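You operate a simulated robot arm through the tools that you are given. There is no shell and no other tool.

You run a simulated robot arm. Do the job below in one go: nothing can be reset, and whatever is moved stays where it is left.

## Task
Pump the cups under the white and blue valve levers up to MAX.
Fine: one valve at a time: open the white one, work the yellow pump lever till its cup stands at MAX, shut it, then do the same for the blue one; leave the third cup and its valve alone; spill nothing.

Only the result counts: the job must be done as asked and must still hold three seconds after the hand-in. Knocking over, shifting, dropping, spilling or breaking anything else fails it.

## Robot
A 6-joint arm with a two-finger gripper, fixed in place. Base frame: the origin is on the floor under the middle of its stand, x ahead of it, y to its left, z up. Lengths are in cm, angles in rad, forces in N, time in s.
It reaches about 141.7 cm from its shoulder. Its first joint turns from -2.897 to 2.897 rad. Payload 3.43 kg.
Tool frame: the origin (TCP) lies between the finger pads and is the grasp point; the fingertips stand 2 cm ahead of it; z points along the fingers, y is the line along which they close. The gripper opens to 19 cm; its body begins 24.8 cm behind the TCP.
Orientation is that of the tool frame in the base frame, as [roll, pitch, yaw] about the fixed x, y, z axes, in that order (R = Rz(yaw) Ry(pitch) Rx(roll)). With the fingers straight down and closing along the base's y, the tool's x points along the base's -x, its y along +y and its z along -z.

## Interface
- The arm moves only by the tool jog_arm. Its argument "commands" is a list of rows, each a list of 7 numbers: the gripper command, from -1 (fully open) to 1 (shut), values between in proportion, then the shift along the base's x, y, z in units of 25 mm (1.0 is 25 mm), then the turn, a rotation vector about the base's x, y, z in units of 4 degrees (1.0 is 4 degrees). In form: [[grip, x, y, z, rx, ry, rz], ...]. A call has 1 to 20 rows; each row shifts and turns the commanded pose from where the row before left it. A call with a number of a shift or a turn outside -1 to 1 is refused whole. A row lasts 0.2 s, in which the tool goes at most 5 cm and 0.15 rad; a call with a longer step from one row to the next is refused whole, and so is a gripper value outside its range. A pose out of reach is approached as far as the arm can. The call stops where the force on the tool passes 40 N (or 10 N more than at its start, if that is more) or the arm is blocked; 0.2 s more then pass. The fingers move at their own pace (about 15.3 cm/s each) and stop on an object; they squeeze with about 34 N. The grip force told is the motor's: it shows also when the fingers shut on nothing. Time passes only in rows, and 0.2 s behind the last, so rows that do not move let the fingers close. The reply holds the time, the measured pose of the TCP, the force on the tool along the base axes, the opening and the grip force, in the units named above and with some noise, with the torque about the TCP (base axes, N m) and any sound that the robot's microphone picked up.
- Cameras (640 x 400 px; columns grow to the right, rows downward): "scene" is fixed at [4.63, 49.91, 172.56]; the picture's right is [-0.65, -0.76, 0.00], its down [-0.37, 0.31, -0.88] and it looks along [0.67, -0.57, -0.48] (base axes); focal length 358 px, centre (320, 200). "wrist" rides on the gripper at [7, -0.8, -28.8] in the tool frame; the picture's right is [0.12, 0.99, 0.00], its down [-0.96, 0.12, -0.25] and it looks along [-0.25, 0.03, 0.97] (tool axes); focal length 261 px, centre (320, 200). There is no depth. A picture from a camera that has moved, and an enlarged one, comes with that camera's place and axes in the base frame and with its lens. The place of the scene camera against the robot may be out by one fixed shift of up to 1.8 cm in any direction.
- snapshot(camera): a new picture of that camera. It takes no simulated time.
- move_column(by): moves the trunk up (or, below 0, down) by that many cm; the arm rides with it, the base frame stays. It gives what a move gives, with no picture.
- close_up(camera, box): a new picture of the part [left, top, right, bottom] of that camera's present view, enlarged. It takes no simulated time.
- finish_job(): hands the job in; it is judged then, once.

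Nothing tells you positions but the pictures and the camera data. Unless the task says otherwise, let go and move clear before handing in.

The tools are called after "Call:" as a command line: name --pt "numbers of a row" for each row, then --argument value for the rest, lists and objects as JSON in quotes. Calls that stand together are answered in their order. jog_arm: Moves the arm, as the interface text tells. Its arguments: {"type":"object","properties":{"commands":{"type":"array","items":{"type":"array","items":{"type":"number"}}}},"required":["commands"]} The other tools are called the same way: move_column (by) moves the trunk up or down; snapshot (camera) takes a picture; close_up (camera, box) takes an enlarged picture of a part of a camera's view; finish_job () hands the job in.

At the start:

```text
time: 0.0
tool_pos: [54.55, -30.32, 146.01]
tool_rot: [-3.141, -0.002, 3.14]
wrist_force: [0.5, 0.4, 0.5]
wrist_torque: [-0.01, 0.02, -0.02]
gripper_width: 18.96
gripper_force: 0.0
trunk travel left (down, up): [-37.5, 6.5]
```

scene: 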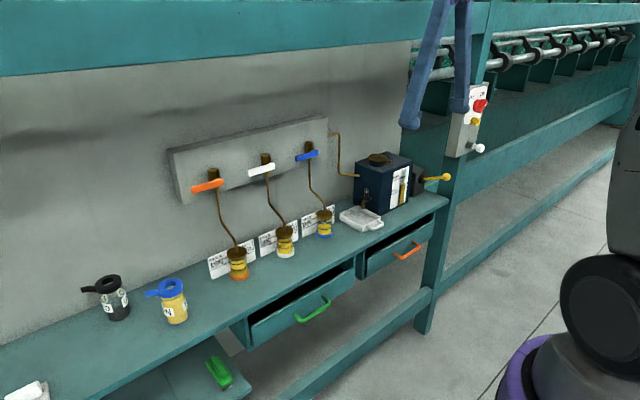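
wrist: 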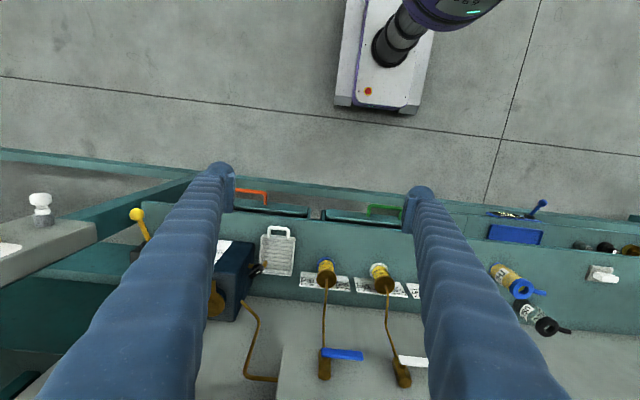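

I see a workbench with three valve levers (orange, white, blue) on a back panel, cups under each, and a dark box pump with a yellow lever at its right. I'll look closer before moving.

Call:
close_up --camera "scene" --box '[160, 110, 340, 290]'

Call:
close_up --camera "scene" --box '[320, 120, 480, 240]'

Call:
close_up --camera "wrist" --box '[200, 200, 460, 400]'

Call:
close_up --camera "wrist" --box '[60, 170, 300, 350]'

```text
2.22 times, centred on (250, 200) of scene
camera zoom: at [4.63, 49.91, 172.56], right [-0.65, -0.76, 0.0], down [-0.37, 0.31, -0.88], along [0.67, -0.57, -0.48], focal length 795 px, centre (476, 200)
```

zoom: 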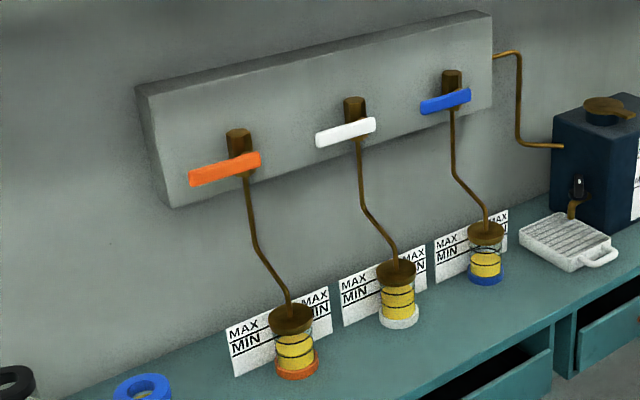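

```text
3.33 times, centred on (400, 180) of scene
camera zoom: at [4.63, 49.91, 172.56], right [-0.65, -0.76, 0.0], down [-0.37, 0.31, -0.88], along [0.67, -0.57, -0.48], focal length 1192 px, centre (53, 267)
```

zoom: 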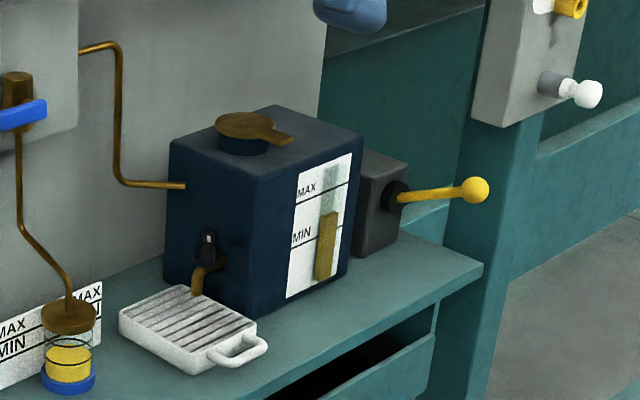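

```text
2.00 times, centred on (330, 300) of wrist
camera zoom: at [47.67, -31.1, 174.72], right [-0.12, 0.99, 0.0], down [0.96, 0.12, 0.25], along [0.25, 0.03, -0.97], focal length 521 px, centre (300, 0)
```

zoom: 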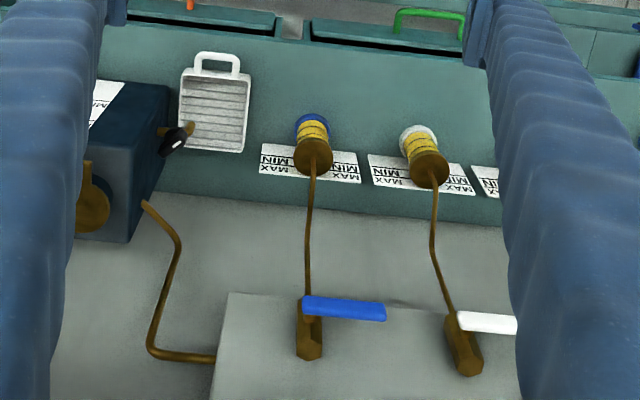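

```text
2.22 times, centred on (180, 260) of wrist
camera zoom: at [47.67, -31.1, 174.72], right [-0.12, 0.99, 0.0], down [0.96, 0.12, 0.25], along [0.25, 0.03, -0.97], focal length 579 px, centre (631, 67)
```

zoom: 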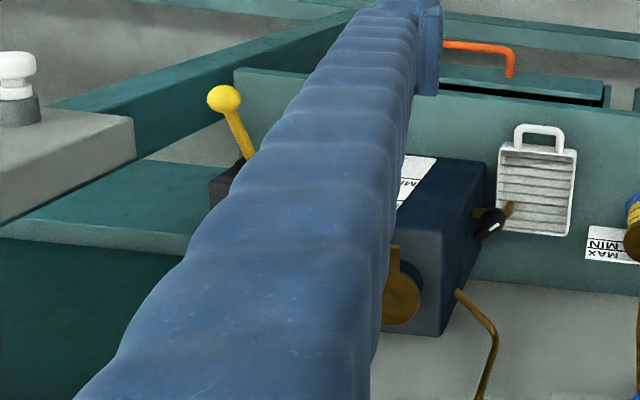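

I've estimated the levers at roughly x 94, z 128 and the yellow pump knob at roughly (73.5, -75.5, 110.5). I'll zoom further to understand how the valves and pump pivot.

Call:
close_up --camera "scene" --box '[235, 135, 335, 195]'

Call:
close_up --camera "scene" --box '[255, 205, 345, 260]'

Call:
close_up --camera "wrist" --box '[300, 320, 440, 400]'

Call:
close_up --camera "scene" --box '[400, 155, 470, 200]'

```text
6.40 times, centred on (285, 165) of scene
camera zoom: at [4.63, 49.91, 172.56], right [-0.65, -0.76, 0.0], down [-0.37, 0.31, -0.88], along [0.67, -0.57, -0.48], focal length 2289 px, centre (544, 424)
```

zoom: 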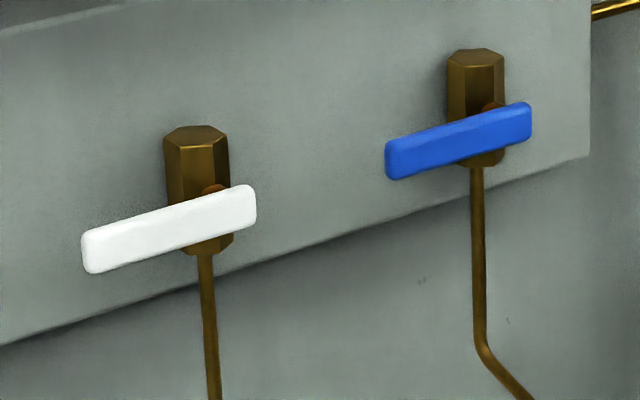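

```text
7.11 times, centred on (300, 232) of scene
camera zoom: at [4.63, 49.91, 172.56], right [-0.65, -0.76, 0.0], down [-0.37, 0.31, -0.88], along [0.67, -0.57, -0.48], focal length 2543 px, centre (462, -31)
```

zoom: 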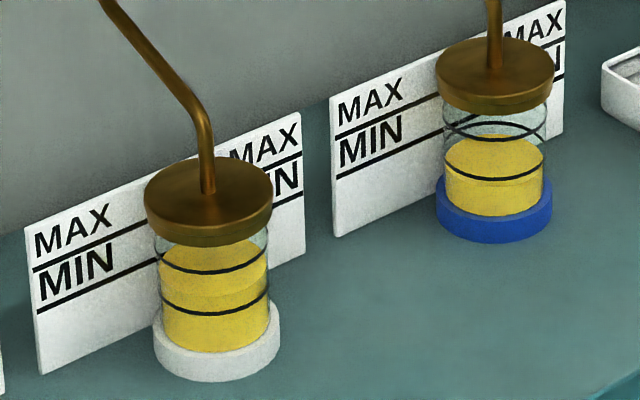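

```text
4.57 times, centred on (370, 360) of wrist
camera zoom: at [47.67, -31.1, 174.72], right [-0.12, 0.99, 0.0], down [0.96, 0.12, 0.25], along [0.25, 0.03, -0.97], focal length 1192 px, centre (91, -531)
```

zoom: 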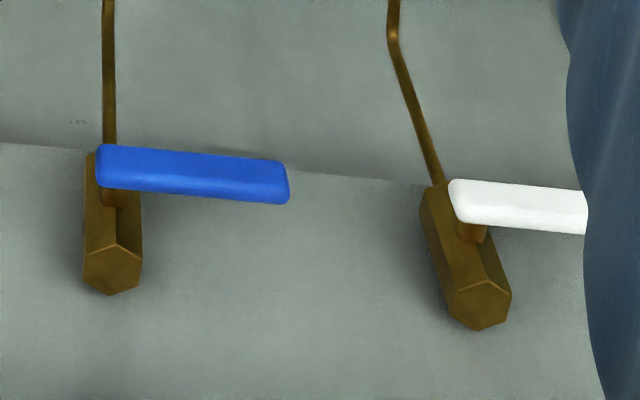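

```text
8.89 times, centred on (435, 178) of scene
camera zoom: at [4.63, 49.91, 172.56], right [-0.65, -0.76, 0.0], down [-0.37, 0.31, -0.88], along [0.67, -0.57, -0.48], focal length 3179 px, centre (-702, 400)
```

zoom: 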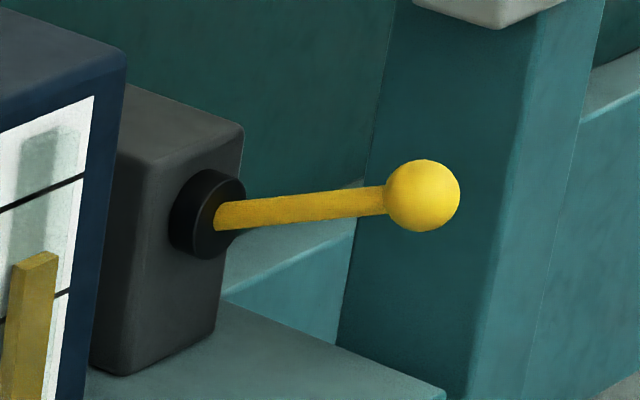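

The valve bodies are vertical hexes with a lever on a short stem facing the robot, so each lever turns about the base x axis. I'll bring the gripper round to point horizontally at the panel, well back from it, and look again.

Call:
jog_arm --pt "-1 0.2 0.59 -0.3 0 -1 0" --pt "-1 0.2 0.59 -0.3 0 -1 0" --pt "-1 0.2 0.59 -0.3 0 -1 0" --pt "-1 0.2 0.59 -0.3 0 -1 0" --pt "-1 0.2 0.59 -0.3 0 -1 0" --pt "-1 0.2 0.59 -0.3 0 -1 0" --pt "-1 0.2 0.59 -0.3 0 -1 0" --pt "-1 0.2 0.59 -0.3 0 -1 0" --pt "-1 0.2 0.59 -0.3 0 -1 0" --pt "-1 0.2 0.59 -0.3 0 -1 0" --pt "-1 0.2 0.59 -0.3 0 -1 0" --pt "-1 0.2 0.59 -0.3 0 -1 0"

```text
time: 2.8
tool_pos: [60.83, -12.53, 134.69]
tool_rot: [3.121, 0.786, 3.134]
wrist_force: [-0.6, -0.4, -1.3]
wrist_torque: [0.0, 0.01, 0.04]
gripper_width: 19.01
gripper_force: 0.1
out of reach, approached as far as the arm can: row 12
trunk travel left (down, up): [-37.5, 6.5]
stopped in row 12: the arm was blocked; the commanded pose is now the measured one
```

The tool reached a 45° tilt and then hit a limit of the arm. I'll check pictures to see the arm's configuration.

Call:
snapshot --camera "scene"

Call:
snapshot --camera "wrist"

```text
taken
```

scene: 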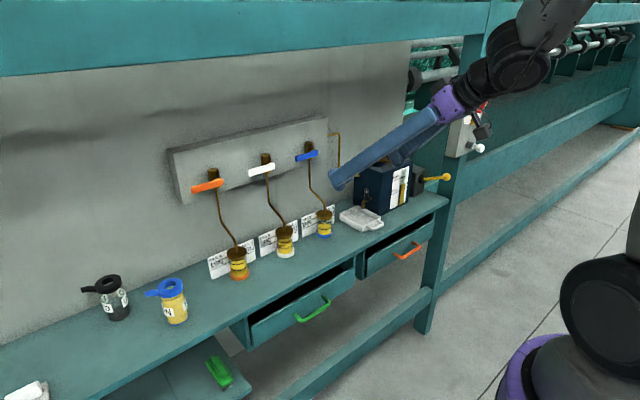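

```text
taken
camera wrist: at [35.55, -13.81, 149.95], right [-0.09, 0.99, -0.07], down [0.5, 0.11, 0.86], along [0.86, 0.04, -0.51], focal length 261 px, centre (320, 200)
```

wrist: 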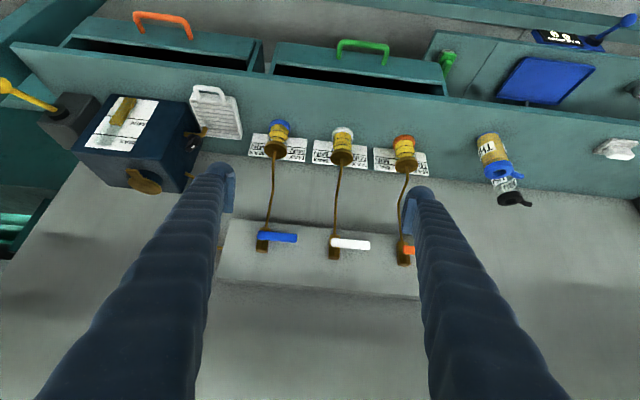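

The arm is folded too tightly at this height. I'll raise the tool relative to the trunk and then lower the trunk so that the horizontal pose is easier to reach.

Call:
jog_arm --pt "-1 0.2 0.2 1 0 0 0" --pt "-1 0.2 0.2 1 0 0 0" --pt "-1 0.2 0.2 1 0 0 0" --pt "-1 0.2 0.2 1 0 0 0" --pt "-1 0.2 0.2 1 0 0 0" --pt "-1 0.2 0.2 1 0 0 0" --pt "-1 0.2 0.2 1 0 0 0" --pt "-1 0.2 0.2 1 0 0 0" --pt "-1 0.2 0.2 1 0 0 0" --pt "-1 0.2 0.2 1 0 0 0"

```text
time: 4.0
tool_pos: [63.46, -10.46, 137.22]
tool_rot: [3.06, 0.648, 3.097]
wrist_force: [1.3, 0.5, -1.0]
wrist_torque: [-0.02, 0.0, 0.02]
gripper_width: 18.98
gripper_force: 0.1
trunk travel left (down, up): [-37.5, 6.5]
stopped in row 5: the arm was blocked; the commanded pose is now the measured one
```

The arm was blocked again with no force at the wrist, so I'll look at where it is.

Call:
snapshot --camera "scene"

Call:
snapshot --camera "wrist"

```text
taken
```

scene: 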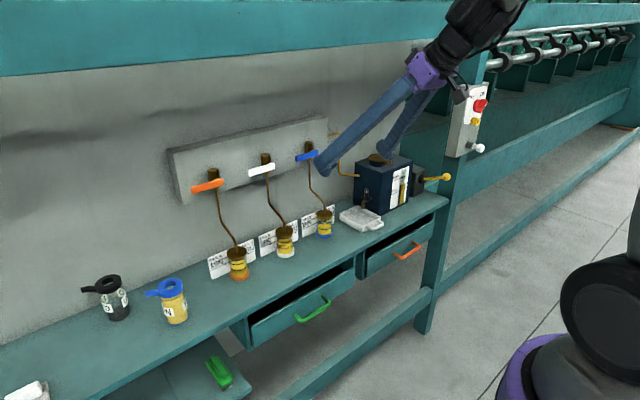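

```text
taken
camera wrist: at [40.55, -12.58, 155.72], right [-0.1, 1.0, -0.01], down [0.62, 0.07, 0.78], along [0.78, 0.07, -0.62], focal length 261 px, centre (320, 200)
```

wrist: 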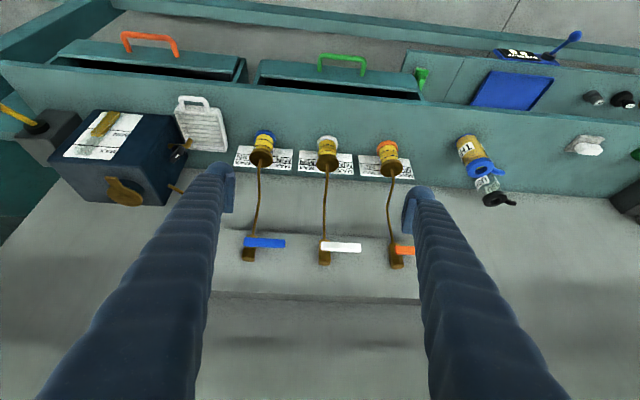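

I'll swing the tool back toward vertical first, then raise it before lowering the trunk.

Call:
jog_arm --pt "-1 0 0 0 0 1 0" --pt "-1 0 0 0 0 1 0" --pt "-1 0 0 0.2 0 1 0" --pt "-1 0 0 0.2 0 1 0" --pt "-1 0 0 0.4 0 1 0" --pt "-1 0 0 0.5 0 1 0" --pt "-1 0 0 0.6 0 1 0" --pt "-1 0 0 0.8 0 0 0" --pt "-1 0 0 0.8 0 0 0" --pt "-1 0 0 0.8 0 0 0" --pt "-1 0 0 0.8 0 0 0"

```text
time: 6.3
tool_pos: [63.54, -10.36, 150.45]
tool_rot: [3.085, 0.163, 3.106]
wrist_force: [-0.1, -0.2, 0.9]
wrist_torque: [-0.04, 0.01, 0.01]
gripper_width: 18.99
gripper_force: 0.1
trunk travel left (down, up): [-37.5, 6.5]
```

Now I'll lower the trunk; the tool tips stay well above the bench.

Call:
move_column --by -25

Call:
snapshot --camera "scene"

```text
time: 8.9
tool_pos: [63.35, -10.39, 125.32]
tool_rot: [3.085, 0.164, 3.107]
wrist_force: [-0.1, 0.0, 0.7]
wrist_torque: [0.0, 0.0, -0.04]
gripper_width: 18.99
gripper_force: 0.1
trunk travel left (down, up): [-12.5, 31.5]
```

```text
taken
```

scene: 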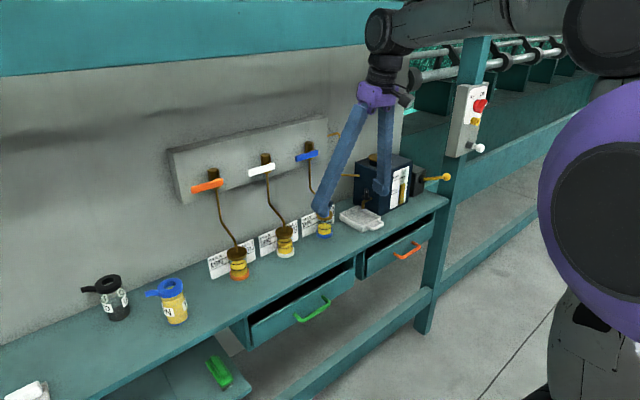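

The shoulder sits high, so I'll lower the trunk all the way, then raise and tilt the tool forward while moving it out.

Call:
jog_arm --pt "-1 0 0 0.8 0 0 0" --pt "-1 0 0 0.8 0 0 0" --pt "-1 0 0 0.8 0 0 0" --pt "-1 0 0 0.8 0 0 0" --pt "-1 0 0 0.8 0 0 0"

Call:
move_column --by -12.5

```text
time: 10.1
tool_pos: [63.28, -10.44, 135.46]
tool_rot: [3.083, 0.166, 3.107]
wrist_force: [-0.2, -0.5, 0.7]
wrist_torque: [0.0, -0.01, 0.0]
gripper_width: 19.01
gripper_force: 0.2
trunk travel left (down, up): [-12.5, 31.5]
```

```text
time: 11.7
tool_pos: [63.46, -10.43, 122.9]
tool_rot: [3.084, 0.164, 3.107]
wrist_force: [0.5, -0.3, 0.1]
wrist_torque: [-0.01, 0.0, 0.0]
gripper_width: 19.0
gripper_force: 0.2
trunk travel left (down, up): [0.0, 44.0]
```

Call:
jog_arm --pt "-1 0.4 0.3 0.3 0 -1 0" --pt "-1 0.4 0.3 0.3 0 -1 0" --pt "-1 0.4 0.3 0.3 0 -1 0" --pt "-1 0.4 0.3 0.3 0 -1 0" --pt "-1 0.4 0.3 0.3 0 -1 0" --pt "-1 0.4 0.3 0.3 0 -1 0" --pt "-1 0.4 0.3 0.3 0 -1 0" --pt "-1 0.4 0.3 0.3 0 -1 0" --pt "-1 0.4 0.3 0.3 0 -1 0" --pt "-1 0.4 0.3 0.3 0 -1 0"

```text
time: 14.0
tool_pos: [76.88, -3.46, 119.73]
tool_rot: [3.034, 0.713, 3.076]
wrist_force: [1.1, -1.0, -0.7]
wrist_torque: [0.02, 0.06, 0.04]
gripper_width: 19.0
gripper_force: 0.1
trunk travel left (down, up): [0.0, 44.0]
stopped in row 10: the arm was blocked; the commanded pose is now the measured one
```

Call:
snapshot --camera "scene"

Call:
snapshot --camera "wrist"

```text
taken
```

scene: 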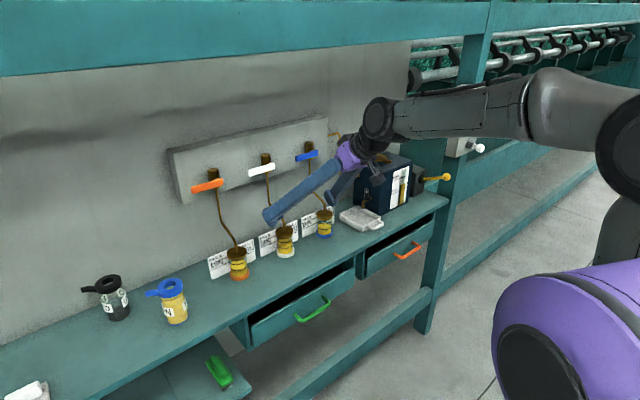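

```text
taken
camera wrist: at [52.72, -5.83, 136.58], right [-0.1, 1.0, 0.0], down [0.56, 0.05, 0.83], along [0.82, 0.08, -0.56], focal length 261 px, centre (320, 200)
```

wrist: 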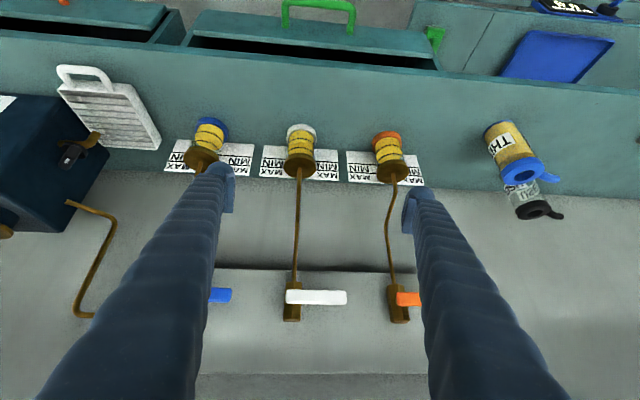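

The arm seems to fold too tightly when the wrist is close in. I'll move forward and up, still clear of the levers, and then try tilting further.

Call:
jog_arm --pt "-1 0.6 0 0.3 0 0 0" --pt "-1 0.6 0 0.3 0 0 0" --pt "-1 0.6 0 0.3 0 0 0" --pt "-1 0.6 0 0.3 0 0 0" --pt "-1 0 0 0 0 -0.5 0" --pt "-1 0 0 0 0 -0.5 0" --pt "-1 0 0 0 0 -0.5 0"

```text
time: 15.6
tool_pos: [82.64, -3.26, 123.55]
tool_rot: [3.026, 0.83, 3.072]
wrist_force: [0.0, 0.2, -0.2]
wrist_torque: [0.01, 0.03, 0.01]
gripper_width: 19.01
gripper_force: 0.1
trunk travel left (down, up): [0.0, 44.0]
```

Call:
jog_arm --pt "-1 0.2 0 0 0 -0.5 0" --pt "-1 0.2 0 0 0 -0.5 0" --pt "-1 0.2 0 0 0 -0.5 0" --pt "-1 0.2 0 0 0 -0.5 0" --pt "-1 0 0 0 0 -0.5 0" --pt "-1 0 0 0 0 -0.5 0" --pt "-1 0 0 0 0 -0.5 0" --pt "-1 0 0 0 0 -0.5 0"

Call:
snapshot --camera "scene"

Call:
snapshot --camera "wrist"

```text
time: 17.4
tool_pos: [84.56, -3.41, 123.57]
tool_rot: [2.981, 1.108, 3.034]
wrist_force: [0.3, 0.1, 0.1]
wrist_torque: [0.03, 0.01, 0.0]
gripper_width: 19.02
gripper_force: 0.0
trunk travel left (down, up): [0.0, 44.0]
```

```text
taken
```

scene: 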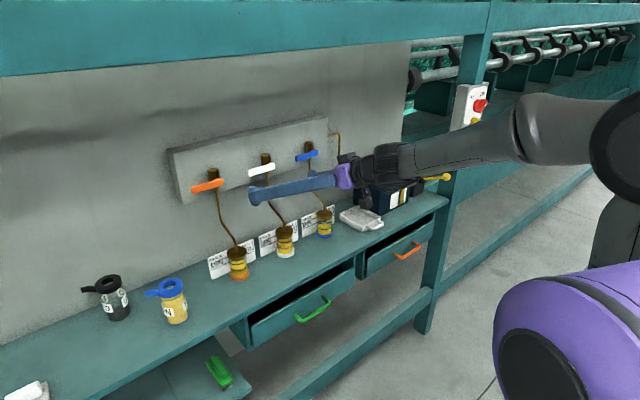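

```text
taken
camera wrist: at [55.77, -5.71, 129.81], right [-0.09, 1.0, -0.04], down [0.2, 0.05, 0.98], along [0.98, 0.08, -0.2], focal length 261 px, centre (320, 200)
```

wrist: 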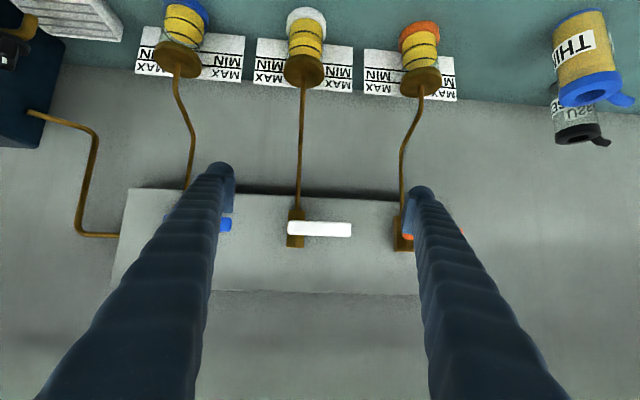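

Tilting works now that the wrist is further out. I'll finish turning the tool horizontal, correct the small yaw/roll drift, and stay about 5 cm in front of the levers.

Call:
jog_arm --pt "-1 0.1 0 0.2 -0.5 -0.7 -0.26" --pt "-1 0.1 0 0.2 -0.5 -0.7 -0.26" --pt "-1 0.1 0 0.2 0 -0.7 0" --pt "-1 0.1 0 0.2 0 -0.7 0" --pt "-1 0.1 0 0.2 0 -0.7 0" --pt "-1 0.1 0 0.2 0 -0.7 0" --pt "-1 0 0 0 0 -0.7 0" --pt "-1 0 0 0 0 -0.7 0" --pt "-1 0 0 0 0 -0.7 0"

Call:
snapshot --camera "scene"

Call:
snapshot --camera "wrist"

```text
time: 19.4
tool_pos: [85.82, -3.49, 126.36]
tool_rot: [2.722, 1.504, 2.785]
wrist_force: [-0.1, 0.5, 0.4]
wrist_torque: [-0.01, 0.03, 0.0]
gripper_width: 19.0
gripper_force: 0.1
out of reach, approached as far as the arm can: row 2, 9
trunk travel left (down, up): [0.0, 44.0]
```

```text
taken
```

scene: 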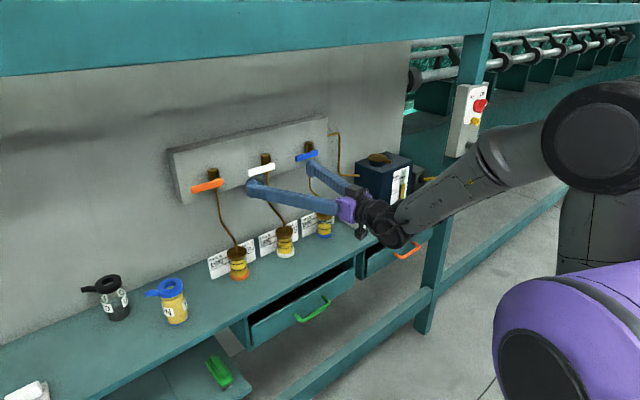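

```text
taken
camera wrist: at [56.9, -5.82, 121.12], right [-0.07, 0.99, -0.09], down [-0.19, 0.08, 0.98], along [0.98, 0.08, 0.19], focal length 261 px, centre (320, 200)
```

wrist: 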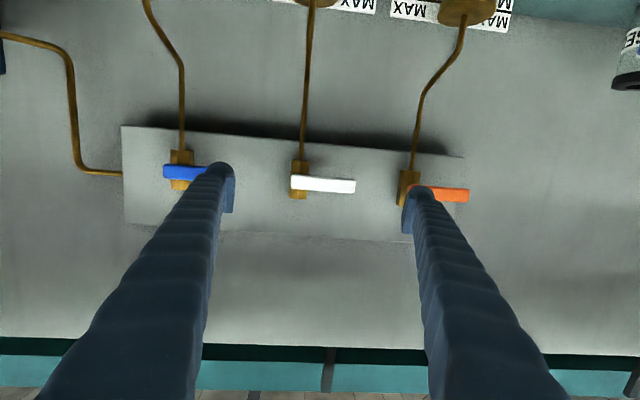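

The tool is now horizontal in front of the levers. I'll narrow the gripper and roll it a quarter turn so the two fingers can straddle the white lever from above and below.

Call:
jog_arm --pt "0.5 0 0.16 0 1 0 -0.1" --pt "0.5 0 0.16 0 1 0 -0.1" --pt "0.5 0 0.16 0 1 0 -0.1" --pt "0.5 0 0.16 0 1 0 -0.1" --pt "0.5 0 0.16 0 1 0 -0.1" --pt "0.5 0 0.16 0 1 0 -0.1" --pt "0.5 0 0.16 0 1 0 -0.1" --pt "0.5 0 0.16 0 1 0 -0.1" --pt "0.5 0 0.16 0 1 0 -0.1" --pt "0.5 0 0.16 0 1 0 0" --pt "0.5 0 0 0 1 0 0" --pt "0.5 0 0 0 1 0 0" --pt "0.5 0 0 0 1 0 0" --pt "0.5 0 0 0 1 0 0" --pt "0.5 0 0 0 1 0 0" --pt "0.5 0 0 0 1 0 0" --pt "0.5 0 0 0 1 0 0" --pt "0.5 0 0 0 1 0 0" --pt "0.5 0 0 0 1 0 0" --pt "0.5 0 0 0 1 0 0"

Call:
snapshot --camera "scene"

Call:
snapshot --camera "wrist"

```text
time: 23.6
tool_pos: [85.15, -5.76, 127.81]
tool_rot: [1.589, 0.147, 1.61]
wrist_force: [0.7, 1.1, 0.2]
wrist_torque: [0.01, 0.0, 0.0]
gripper_width: 4.74
gripper_force: 0.1
out of reach, approached as far as the arm can: row 1, 2, 3, 4, 5, 6, 7, 8, 9
trunk travel left (down, up): [0.0, 44.0]
```

```text
taken
```

scene: 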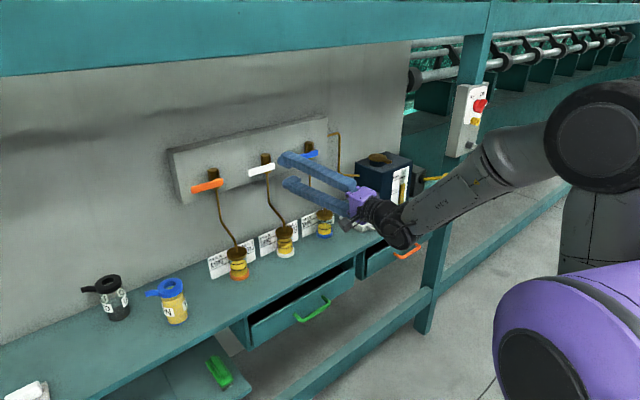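

```text
taken
camera wrist: at [56.17, -0.01, 126.41], right [0.01, 0.26, 0.97], down [-0.21, -0.94, 0.26], along [0.98, -0.2, 0.05], focal length 261 px, centre (320, 200)
```

wrist: 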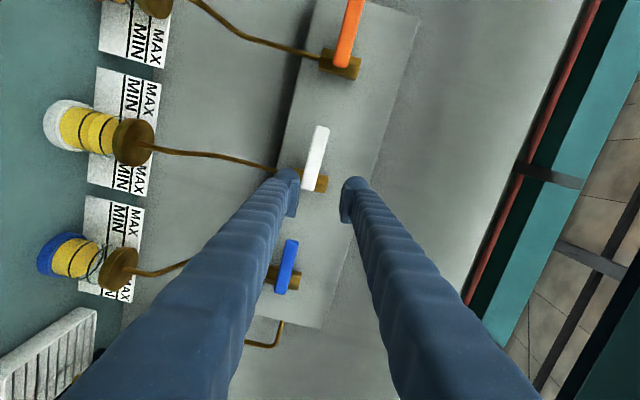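

The roll worked but the sideways move lagged near the arm's limit. I'll finish the roll and shift sideways so the fingers line up with the white lever's free end.

Call:
jog_arm --pt "0.5 0.2 0.4 -0.1 0.7 0 0" --pt "0.5 0.2 0.4 -0.1 0.7 0 0" --pt "0.5 0.2 0.4 -0.1 0.7 0 0" --pt "0.5 0 0.4 -0.1 0 0 0" --pt "0.5 0 0.4 -0.1 0 0 0" --pt "0.5 0 0.4 -0.1 0 0 0"

Call:
snapshot --camera "wrist"

```text
time: 25.0
tool_pos: [86.22, -4.56, 127.54]
tool_rot: [1.585, 0.001, 1.625]
wrist_force: [0.3, 0.0, 0.5]
wrist_torque: [-0.01, 0.01, 0.01]
gripper_width: 4.73
gripper_force: 0.0
out of reach, approached as far as the arm can: row 2, 3, 4, 5, 6
trunk travel left (down, up): [0.0, 44.0]
```

```text
taken
camera wrist: at [57.22, 0.92, 126.91], right [0.01, 0.12, 0.99], down [-0.19, -0.97, 0.12], along [0.98, -0.19, 0.02], focal length 261 px, centre (320, 200)
```

wrist: 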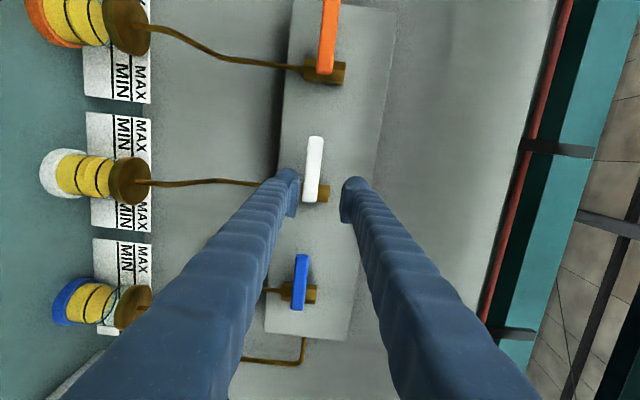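

Call:
jog_arm --pt "0.5 0.4 0 -0.1 0 0 0" --pt "0.5 0.4 0 -0.1 0 0 0" --pt "0.5 0.4 0 -0.1 0 0 0" --pt "0.5 0.2 0.4 -0.1 0 0 0" --pt "0.5 0 0.4 0 0 0 0" --pt "0.5 0 0.4 0 0 0 0" --pt "0.5 0 0.4 0 0 0 0" --pt "0.5 0 0.4 0 0 0 0"

Call:
snapshot --camera "wrist"

```text
time: 26.8
tool_pos: [89.43, -4.9, 126.89]
tool_rot: [1.585, 0.0, 1.627]
wrist_force: [1.0, -1.1, 0.4]
wrist_torque: [-0.02, -0.03, -0.01]
gripper_width: 4.73
gripper_force: 0.0
out of reach, approached as far as the arm can: row 1, 4, 5, 6, 7, 8
trunk travel left (down, up): [0.0, 44.0]
```

```text
taken
camera wrist: at [60.5, 0.49, 126.44], right [0.01, 0.12, 0.99], down [-0.19, -0.97, 0.12], along [0.98, -0.19, 0.02], focal length 261 px, centre (320, 200)
```

wrist: 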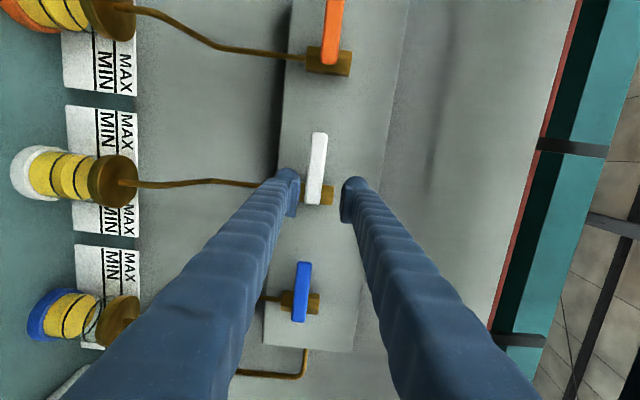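

Sideways travel seems to depend on the tool's heading. I'll yaw the tool slightly toward +y and retry the sideways shift, still clear of the lever.

Call:
jog_arm --pt "0.5 -0.4 0 0 0 0 0.7" --pt "0.5 -0.4 0 0 0 0 0.7" --pt "0.5 0 0 0 0 0 0.7" --pt "0.5 0 0 0 0 0 0.7" --pt "0.5 0 0.3 0 0 0 0" --pt "0.5 0 0.3 0 0 0 0" --pt "0.5 0 0.3 0 0 0 0" --pt "0.5 0 0.3 0 0 0 0"

Call:
snapshot --camera "scene"

```text
time: 28.6
tool_pos: [87.51, -1.92, 126.97]
tool_rot: [1.581, 0.0, 1.805]
wrist_force: [-0.1, -0.2, 0.1]
wrist_torque: [-0.02, 0.0, -0.02]
gripper_width: 4.76
gripper_force: 0.2
trunk travel left (down, up): [0.0, 44.0]
```

```text
taken
```

scene: 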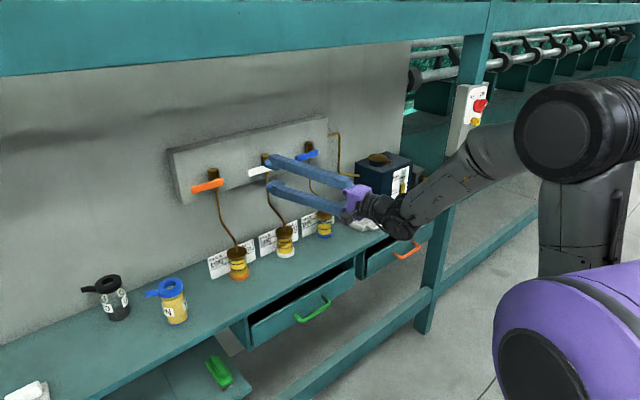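

Yawing the tool frees the sideways motion. I'll centre the fingers on the white lever's outer part and check alignment before moving in.

Call:
jog_arm --pt "0.5 0.1 0.35 -0.1 0 0 0" --pt "0.5 0.1 0.35 -0.1 0 0 0" --pt "0.5 0.1 0.3 -0.1 0 0 0"

Call:
snapshot --camera "wrist"

Call:
close_up --camera "scene" --box '[225, 130, 345, 210]'

```text
time: 29.4
tool_pos: [88.18, 0.53, 126.14]
tool_rot: [1.581, 0.0, 1.806]
wrist_force: [0.0, 0.1, 0.2]
wrist_torque: [0.03, 0.01, -0.01]
gripper_width: 4.73
gripper_force: 0.0
trunk travel left (down, up): [0.0, 44.0]
```

```text
taken
camera wrist: at [58.68, 0.72, 125.6], right [-0.02, 0.12, 0.99], down [-0.01, -0.99, 0.12], along [1.0, -0.01, 0.02], focal length 261 px, centre (320, 200)
```

wrist: 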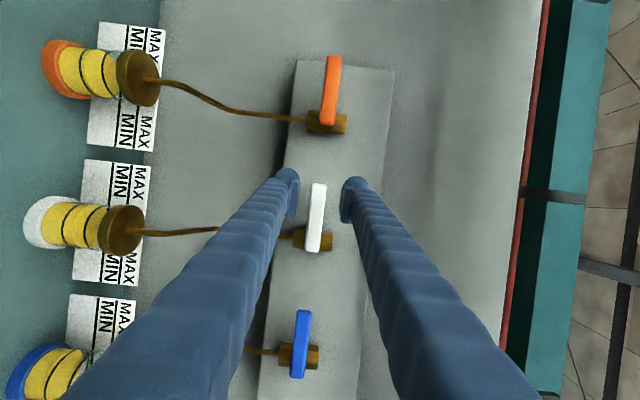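

```text
5.00 times, centred on (285, 170) of scene
camera zoom: at [4.63, 49.91, 172.56], right [-0.65, -0.76, 0.0], down [-0.37, 0.31, -0.88], along [0.67, -0.57, -0.48], focal length 1788 px, centre (495, 350)
```

zoom: 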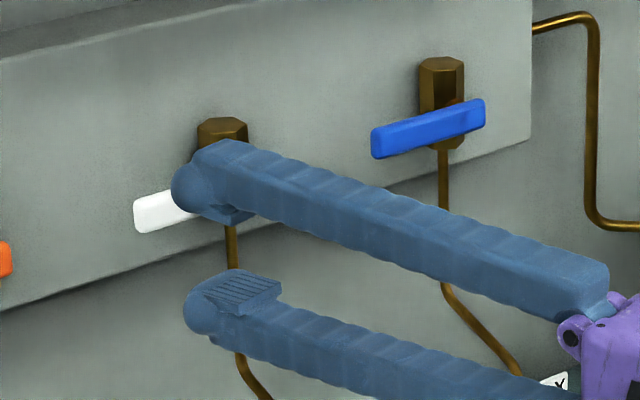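

The lever is nicely between the fingertips vertically. I'll move straight in so the tips pass above and below it.

Call:
jog_arm --pt "0.5 0.4 0 0 0 0 0" --pt "0.5 0.4 0 0 0 0 0" --pt "0.5 0.4 0 0 0 0 0" --pt "0.5 0.4 0 0 0 0 0" --pt "0.5 0.3 0 0 0 0 0"

Call:
snapshot --camera "wrist"

Call:
close_up --camera "scene" --box '[225, 130, 345, 210]'

```text
time: 30.6
tool_pos: [92.91, 0.61, 126.2]
tool_rot: [1.582, -0.001, 1.808]
wrist_force: [-0.1, 0.1, 0.2]
wrist_torque: [-0.01, -0.01, -0.02]
gripper_width: 4.77
gripper_force: 0.1
trunk travel left (down, up): [0.0, 44.0]
```

```text
taken
camera wrist: at [63.48, 0.76, 125.59], right [-0.02, 0.12, 0.99], down [-0.01, -0.99, 0.12], along [1.0, -0.01, 0.02], focal length 261 px, centre (320, 200)
```

wrist: 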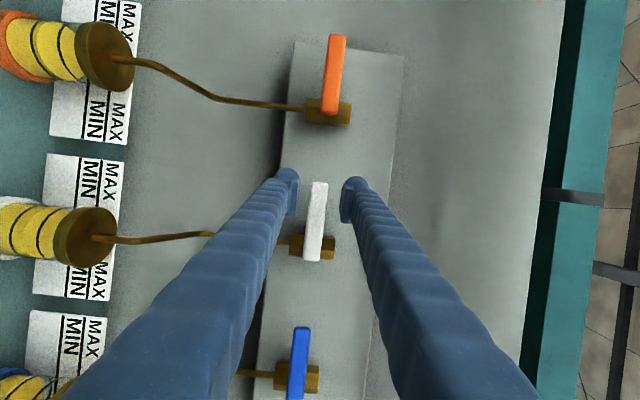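

```text
5.00 times, centred on (285, 170) of scene
camera zoom: at [4.63, 49.91, 172.56], right [-0.65, -0.76, 0.0], down [-0.37, 0.31, -0.88], along [0.67, -0.57, -0.48], focal length 1788 px, centre (495, 350)
```

zoom: 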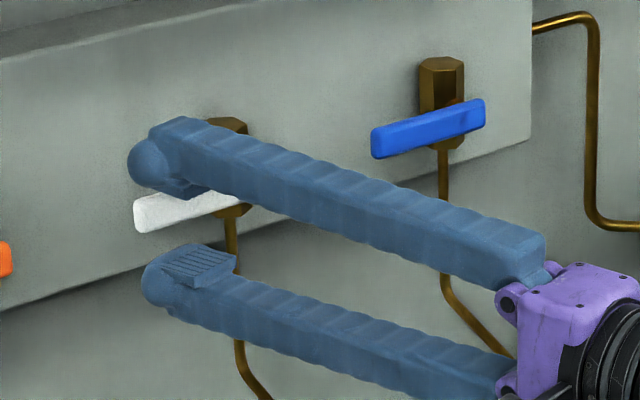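

The fingers now straddle the white lever. I'll gently push down to feel whether it turns that way.

Call:
jog_arm --pt "0.5 0.1 0 -0.2 0 0 0" --pt "0.5 0 0 -0.2 0 0 0" --pt "0.5 0 0 -0.2 0 0 0" --pt "0.5 0 0 -0.15 0 0 0"

Call:
snapshot --camera "wrist"

```text
time: 31.6
tool_pos: [93.21, 0.55, 124.41]
tool_rot: [1.579, 0.0, 1.805]
wrist_force: [-1.0, 0.6, 3.6]
wrist_torque: [-0.07, -0.04, 0.04]
gripper_width: 4.97
gripper_force: 1.6
trunk travel left (down, up): [0.0, 44.0]
```

```text
taken
camera wrist: at [63.7, 0.73, 123.77], right [-0.02, 0.12, 0.99], down [-0.01, -0.99, 0.12], along [1.0, -0.01, 0.02], focal length 261 px, centre (320, 200)
```

wrist: 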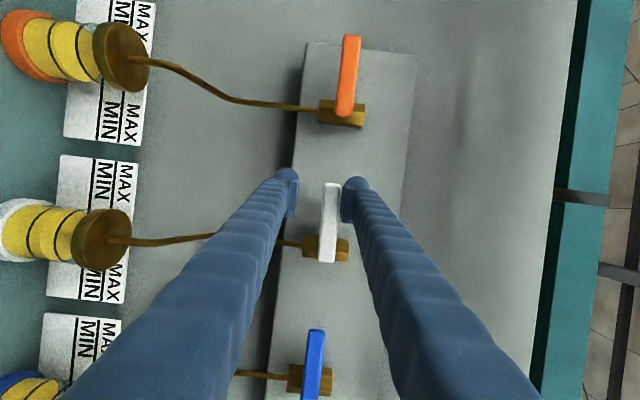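

Call:
jog_arm --pt "0.5 0 0 -0.2 0 0 0" --pt "0.5 0 0 -0.2 0 0 0" --pt "0.5 0 0 0 0 0 0"

Call:
snapshot --camera "wrist"

```text
time: 32.4
tool_pos: [93.16, 0.62, 123.36]
tool_rot: [1.58, 0.0, 1.806]
wrist_force: [-0.3, 0.4, 1.5]
wrist_torque: [-0.07, -0.04, 0.01]
gripper_width: 4.83
gripper_force: 0.7
trunk travel left (down, up): [0.0, 44.0]
```

```text
taken
camera wrist: at [63.72, 0.74, 122.73], right [-0.02, 0.12, 0.99], down [-0.01, -0.99, 0.12], along [1.0, -0.01, 0.02], focal length 261 px, centre (320, 200)
```

wrist: 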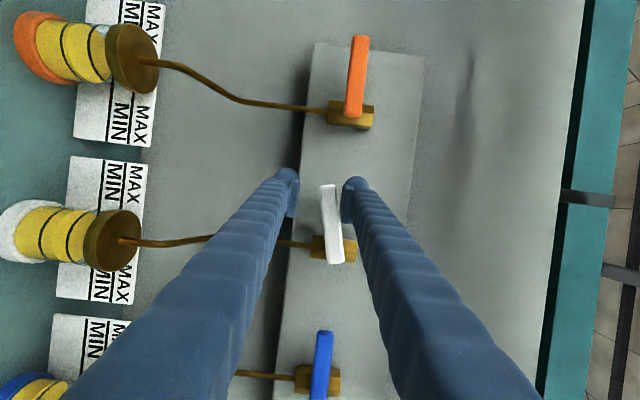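

The lever turns downward easily, so down is open. I'll follow its arc, rolling the gripper with it, with the fingers kept loosely around the lever.

Call:
jog_arm --pt "0.5 0 0 0.1 -1 0 0.1" --pt "0.5 0 0 0.1 -1 0 0.1" --pt "0.66 0 0 0.1 -1 0 0.1" --pt "0.66 0 -0.09 -0.136 -1 0 0.1" --pt "0.66 0 -0.09 -0.136 -1 0 0.1" --pt "0.66 0 -0.09 -0.136 -1 0 0.1" --pt "0.66 0 -0.09 -0.136 -1 0 0.1" --pt "0.66 0 -0.09 -0.136 -1 0 0.1" --pt "0.66 0 -0.13 -0.123 -1 0 0.1" --pt "0.66 0 -0.13 -0.123 -1 0 0.1" --pt "0.66 0 -0.13 -0.123 -1 0 0.1" --pt "0.66 0 -0.13 -0.123 -1 0 0.1" --pt "0.66 0 -0.13 -0.123 -1 0 0.1"

Call:
snapshot --camera "wrist"

Call:
close_up --camera "scene" --box '[225, 130, 345, 210]'

```text
time: 35.2
tool_pos: [93.16, -2.13, 120.81]
tool_rot: [1.926, 0.859, 2.065]
wrist_force: [-0.5, 1.0, 2.3]
wrist_torque: [0.03, -0.06, 0.04]
gripper_width: 3.33
gripper_force: 0.7
trunk travel left (down, up): [0.0, 44.0]
```

```text
taken
camera wrist: at [63.81, -4.78, 121.49], right [-0.07, 0.85, 0.52], down [0.06, -0.52, 0.86], along [1.0, 0.09, -0.02], focal length 261 px, centre (320, 200)
```

wrist: 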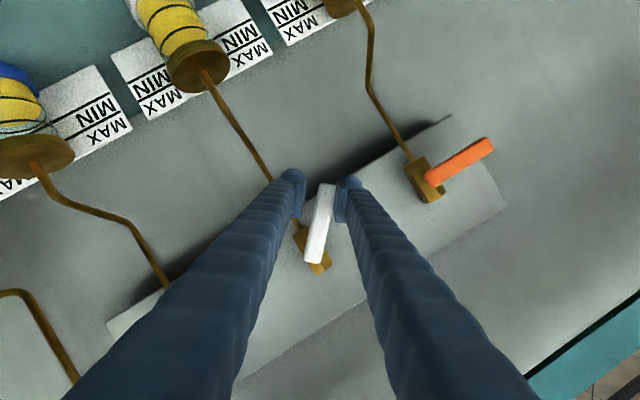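

```text
5.00 times, centred on (285, 170) of scene
camera zoom: at [4.63, 49.91, 172.56], right [-0.65, -0.76, 0.0], down [-0.37, 0.31, -0.88], along [0.67, -0.57, -0.48], focal length 1788 px, centre (495, 350)
```

zoom: 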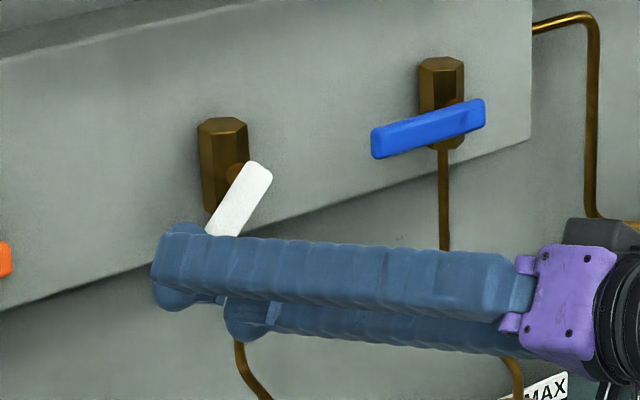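

The lever is following at about 50°. Continuing to the fully open vertical position.

Call:
jog_arm --pt "0.66 0 -0.163 -0.072 -1 0 0.1" --pt "0.66 0 -0.163 -0.072 -1 0 0.1" --pt "0.66 0 -0.163 -0.072 -1 0 0.1" --pt "0.66 0 -0.163 -0.072 -1 0 0.1" --pt "0.66 0 -0.163 -0.072 -1 0 0.1" --pt "0.66 0 -0.178 -0.011 -1 0 0.1" --pt "0.66 0 -0.178 -0.011 -1 0 0.1" --pt "0.66 0 -0.178 -0.011 -1 0 0.1" --pt "0.66 0 -0.178 -0.011 -1 0 0.1" --pt "0.66 0 -0.178 -0.011 -1 0 0.1"

Call:
snapshot --camera "wrist"

Call:
close_up --camera "scene" --box '[225, 130, 345, 210]'

```text
time: 37.4
tool_pos: [93.33, -6.42, 119.77]
tool_rot: [-3.032, 1.229, -2.942]
wrist_force: [-0.3, 2.2, 0.2]
wrist_torque: [0.02, 0.0, 0.08]
gripper_width: 3.28
gripper_force: 0.3
trunk travel left (down, up): [0.0, 44.0]
```

```text
taken
camera wrist: at [64.08, -9.92, 122.71], right [-0.13, 0.98, -0.15], down [0.07, 0.16, 0.98], along [0.99, 0.12, -0.09], focal length 261 px, centre (320, 200)
```

wrist: 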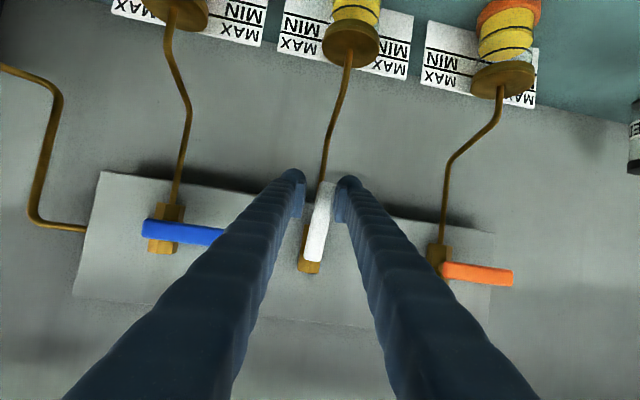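

```text
5.00 times, centred on (285, 170) of scene
camera zoom: at [4.63, 49.91, 172.56], right [-0.65, -0.76, 0.0], down [-0.37, 0.31, -0.88], along [0.67, -0.57, -0.48], focal length 1788 px, centre (495, 350)
```

zoom: 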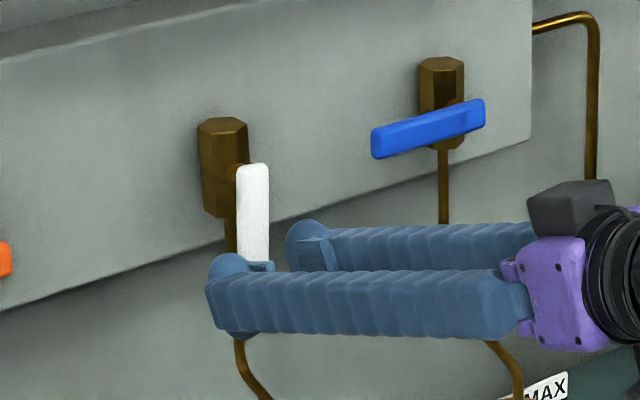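

The white lever is almost vertical. I'll push a little further to feel for its end stop.

Call:
jog_arm --pt "0.66 0 -0.1 0 -0.3 0 0" --pt "0.66 0 -0.1 0 0 0 0" --pt "0.66 0 -0.1 0 0 0 0"

Call:
snapshot --camera "wrist"

```text
time: 38.2
tool_pos: [93.21, -7.08, 119.78]
tool_rot: [-2.97, 1.225, -2.885]
wrist_force: [-1.8, 8.1, -0.4]
wrist_torque: [-0.09, 0.02, 0.17]
gripper_width: 3.66
gripper_force: 3.9
trunk travel left (down, up): [0.0, 44.0]
```

```text
taken
camera wrist: at [64.08, -10.53, 122.76], right [-0.13, 0.98, -0.17], down [0.07, 0.18, 0.98], along [0.99, 0.12, -0.09], focal length 261 px, centre (320, 200)
```

wrist: 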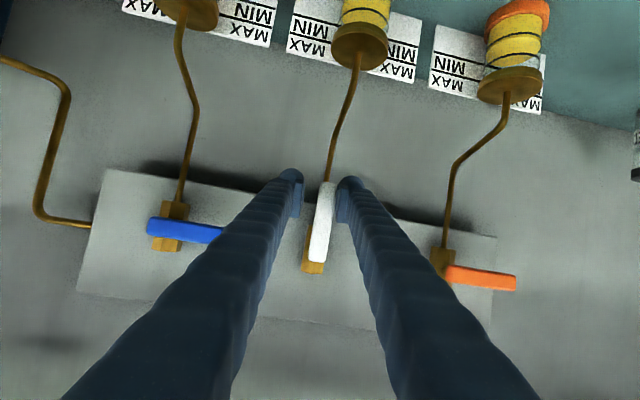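

The stop is felt at 8 N, so the white valve is fully open. I'll centre the fingers, back out, and look at the result and cup levels.

Call:
jog_arm --pt "0.66 0 0.12 0 0 0 0" --pt "0.6 0 0.1 0 0 0 0" --pt "0.6 -0.4 0 0.12 0 0 0" --pt "0.6 -0.6 0 0.2 0 0 0" --pt "0.6 -0.8 0 0.2 0 0 0" --pt "0.6 -0.8 0 0.2 0 0 0" --pt "0.6 -0.8 0 0 0 0 0"

Call:
snapshot --camera "wrist"

Call:
close_up --camera "scene" --box '[225, 140, 345, 260]'

Call:
close_up --camera "scene" --box '[255, 215, 315, 265]'

```text
time: 39.8
tool_pos: [84.63, -6.66, 121.69]
tool_rot: [-2.972, 1.225, -2.888]
wrist_force: [0.6, 0.1, 0.1]
wrist_torque: [-0.02, -0.01, 0.0]
gripper_width: 3.83
gripper_force: 0.1
trunk travel left (down, up): [0.0, 44.0]
```

```text
taken
camera wrist: at [55.51, -10.04, 124.66], right [-0.13, 0.98, -0.17], down [0.07, 0.18, 0.98], along [0.99, 0.12, -0.09], focal length 261 px, centre (320, 200)
```

wrist: 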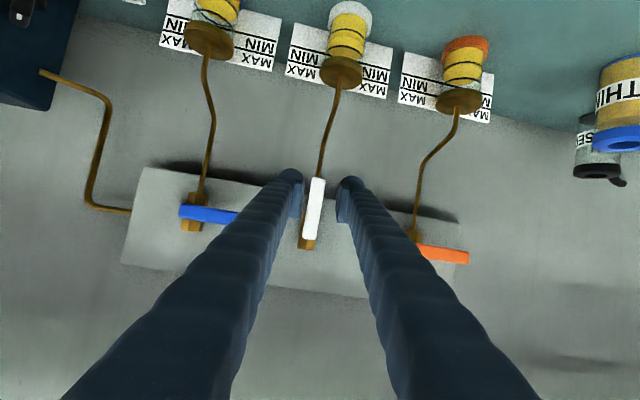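

```text
3.33 times, centred on (285, 200) of scene
camera zoom: at [4.63, 49.91, 172.56], right [-0.65, -0.76, 0.0], down [-0.37, 0.31, -0.88], along [0.67, -0.57, -0.48], focal length 1192 px, centre (437, 200)
```

zoom: 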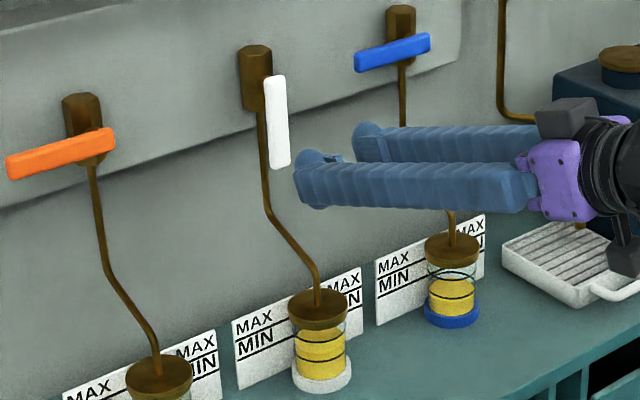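

```text
8.00 times, centred on (285, 240) of scene
camera zoom: at [4.63, 49.91, 172.56], right [-0.65, -0.76, 0.0], down [-0.37, 0.31, -0.88], along [0.67, -0.57, -0.48], focal length 2861 px, centre (600, -120)
```

zoom: 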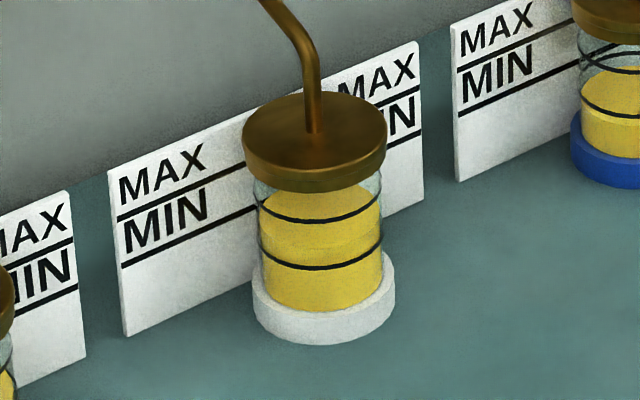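

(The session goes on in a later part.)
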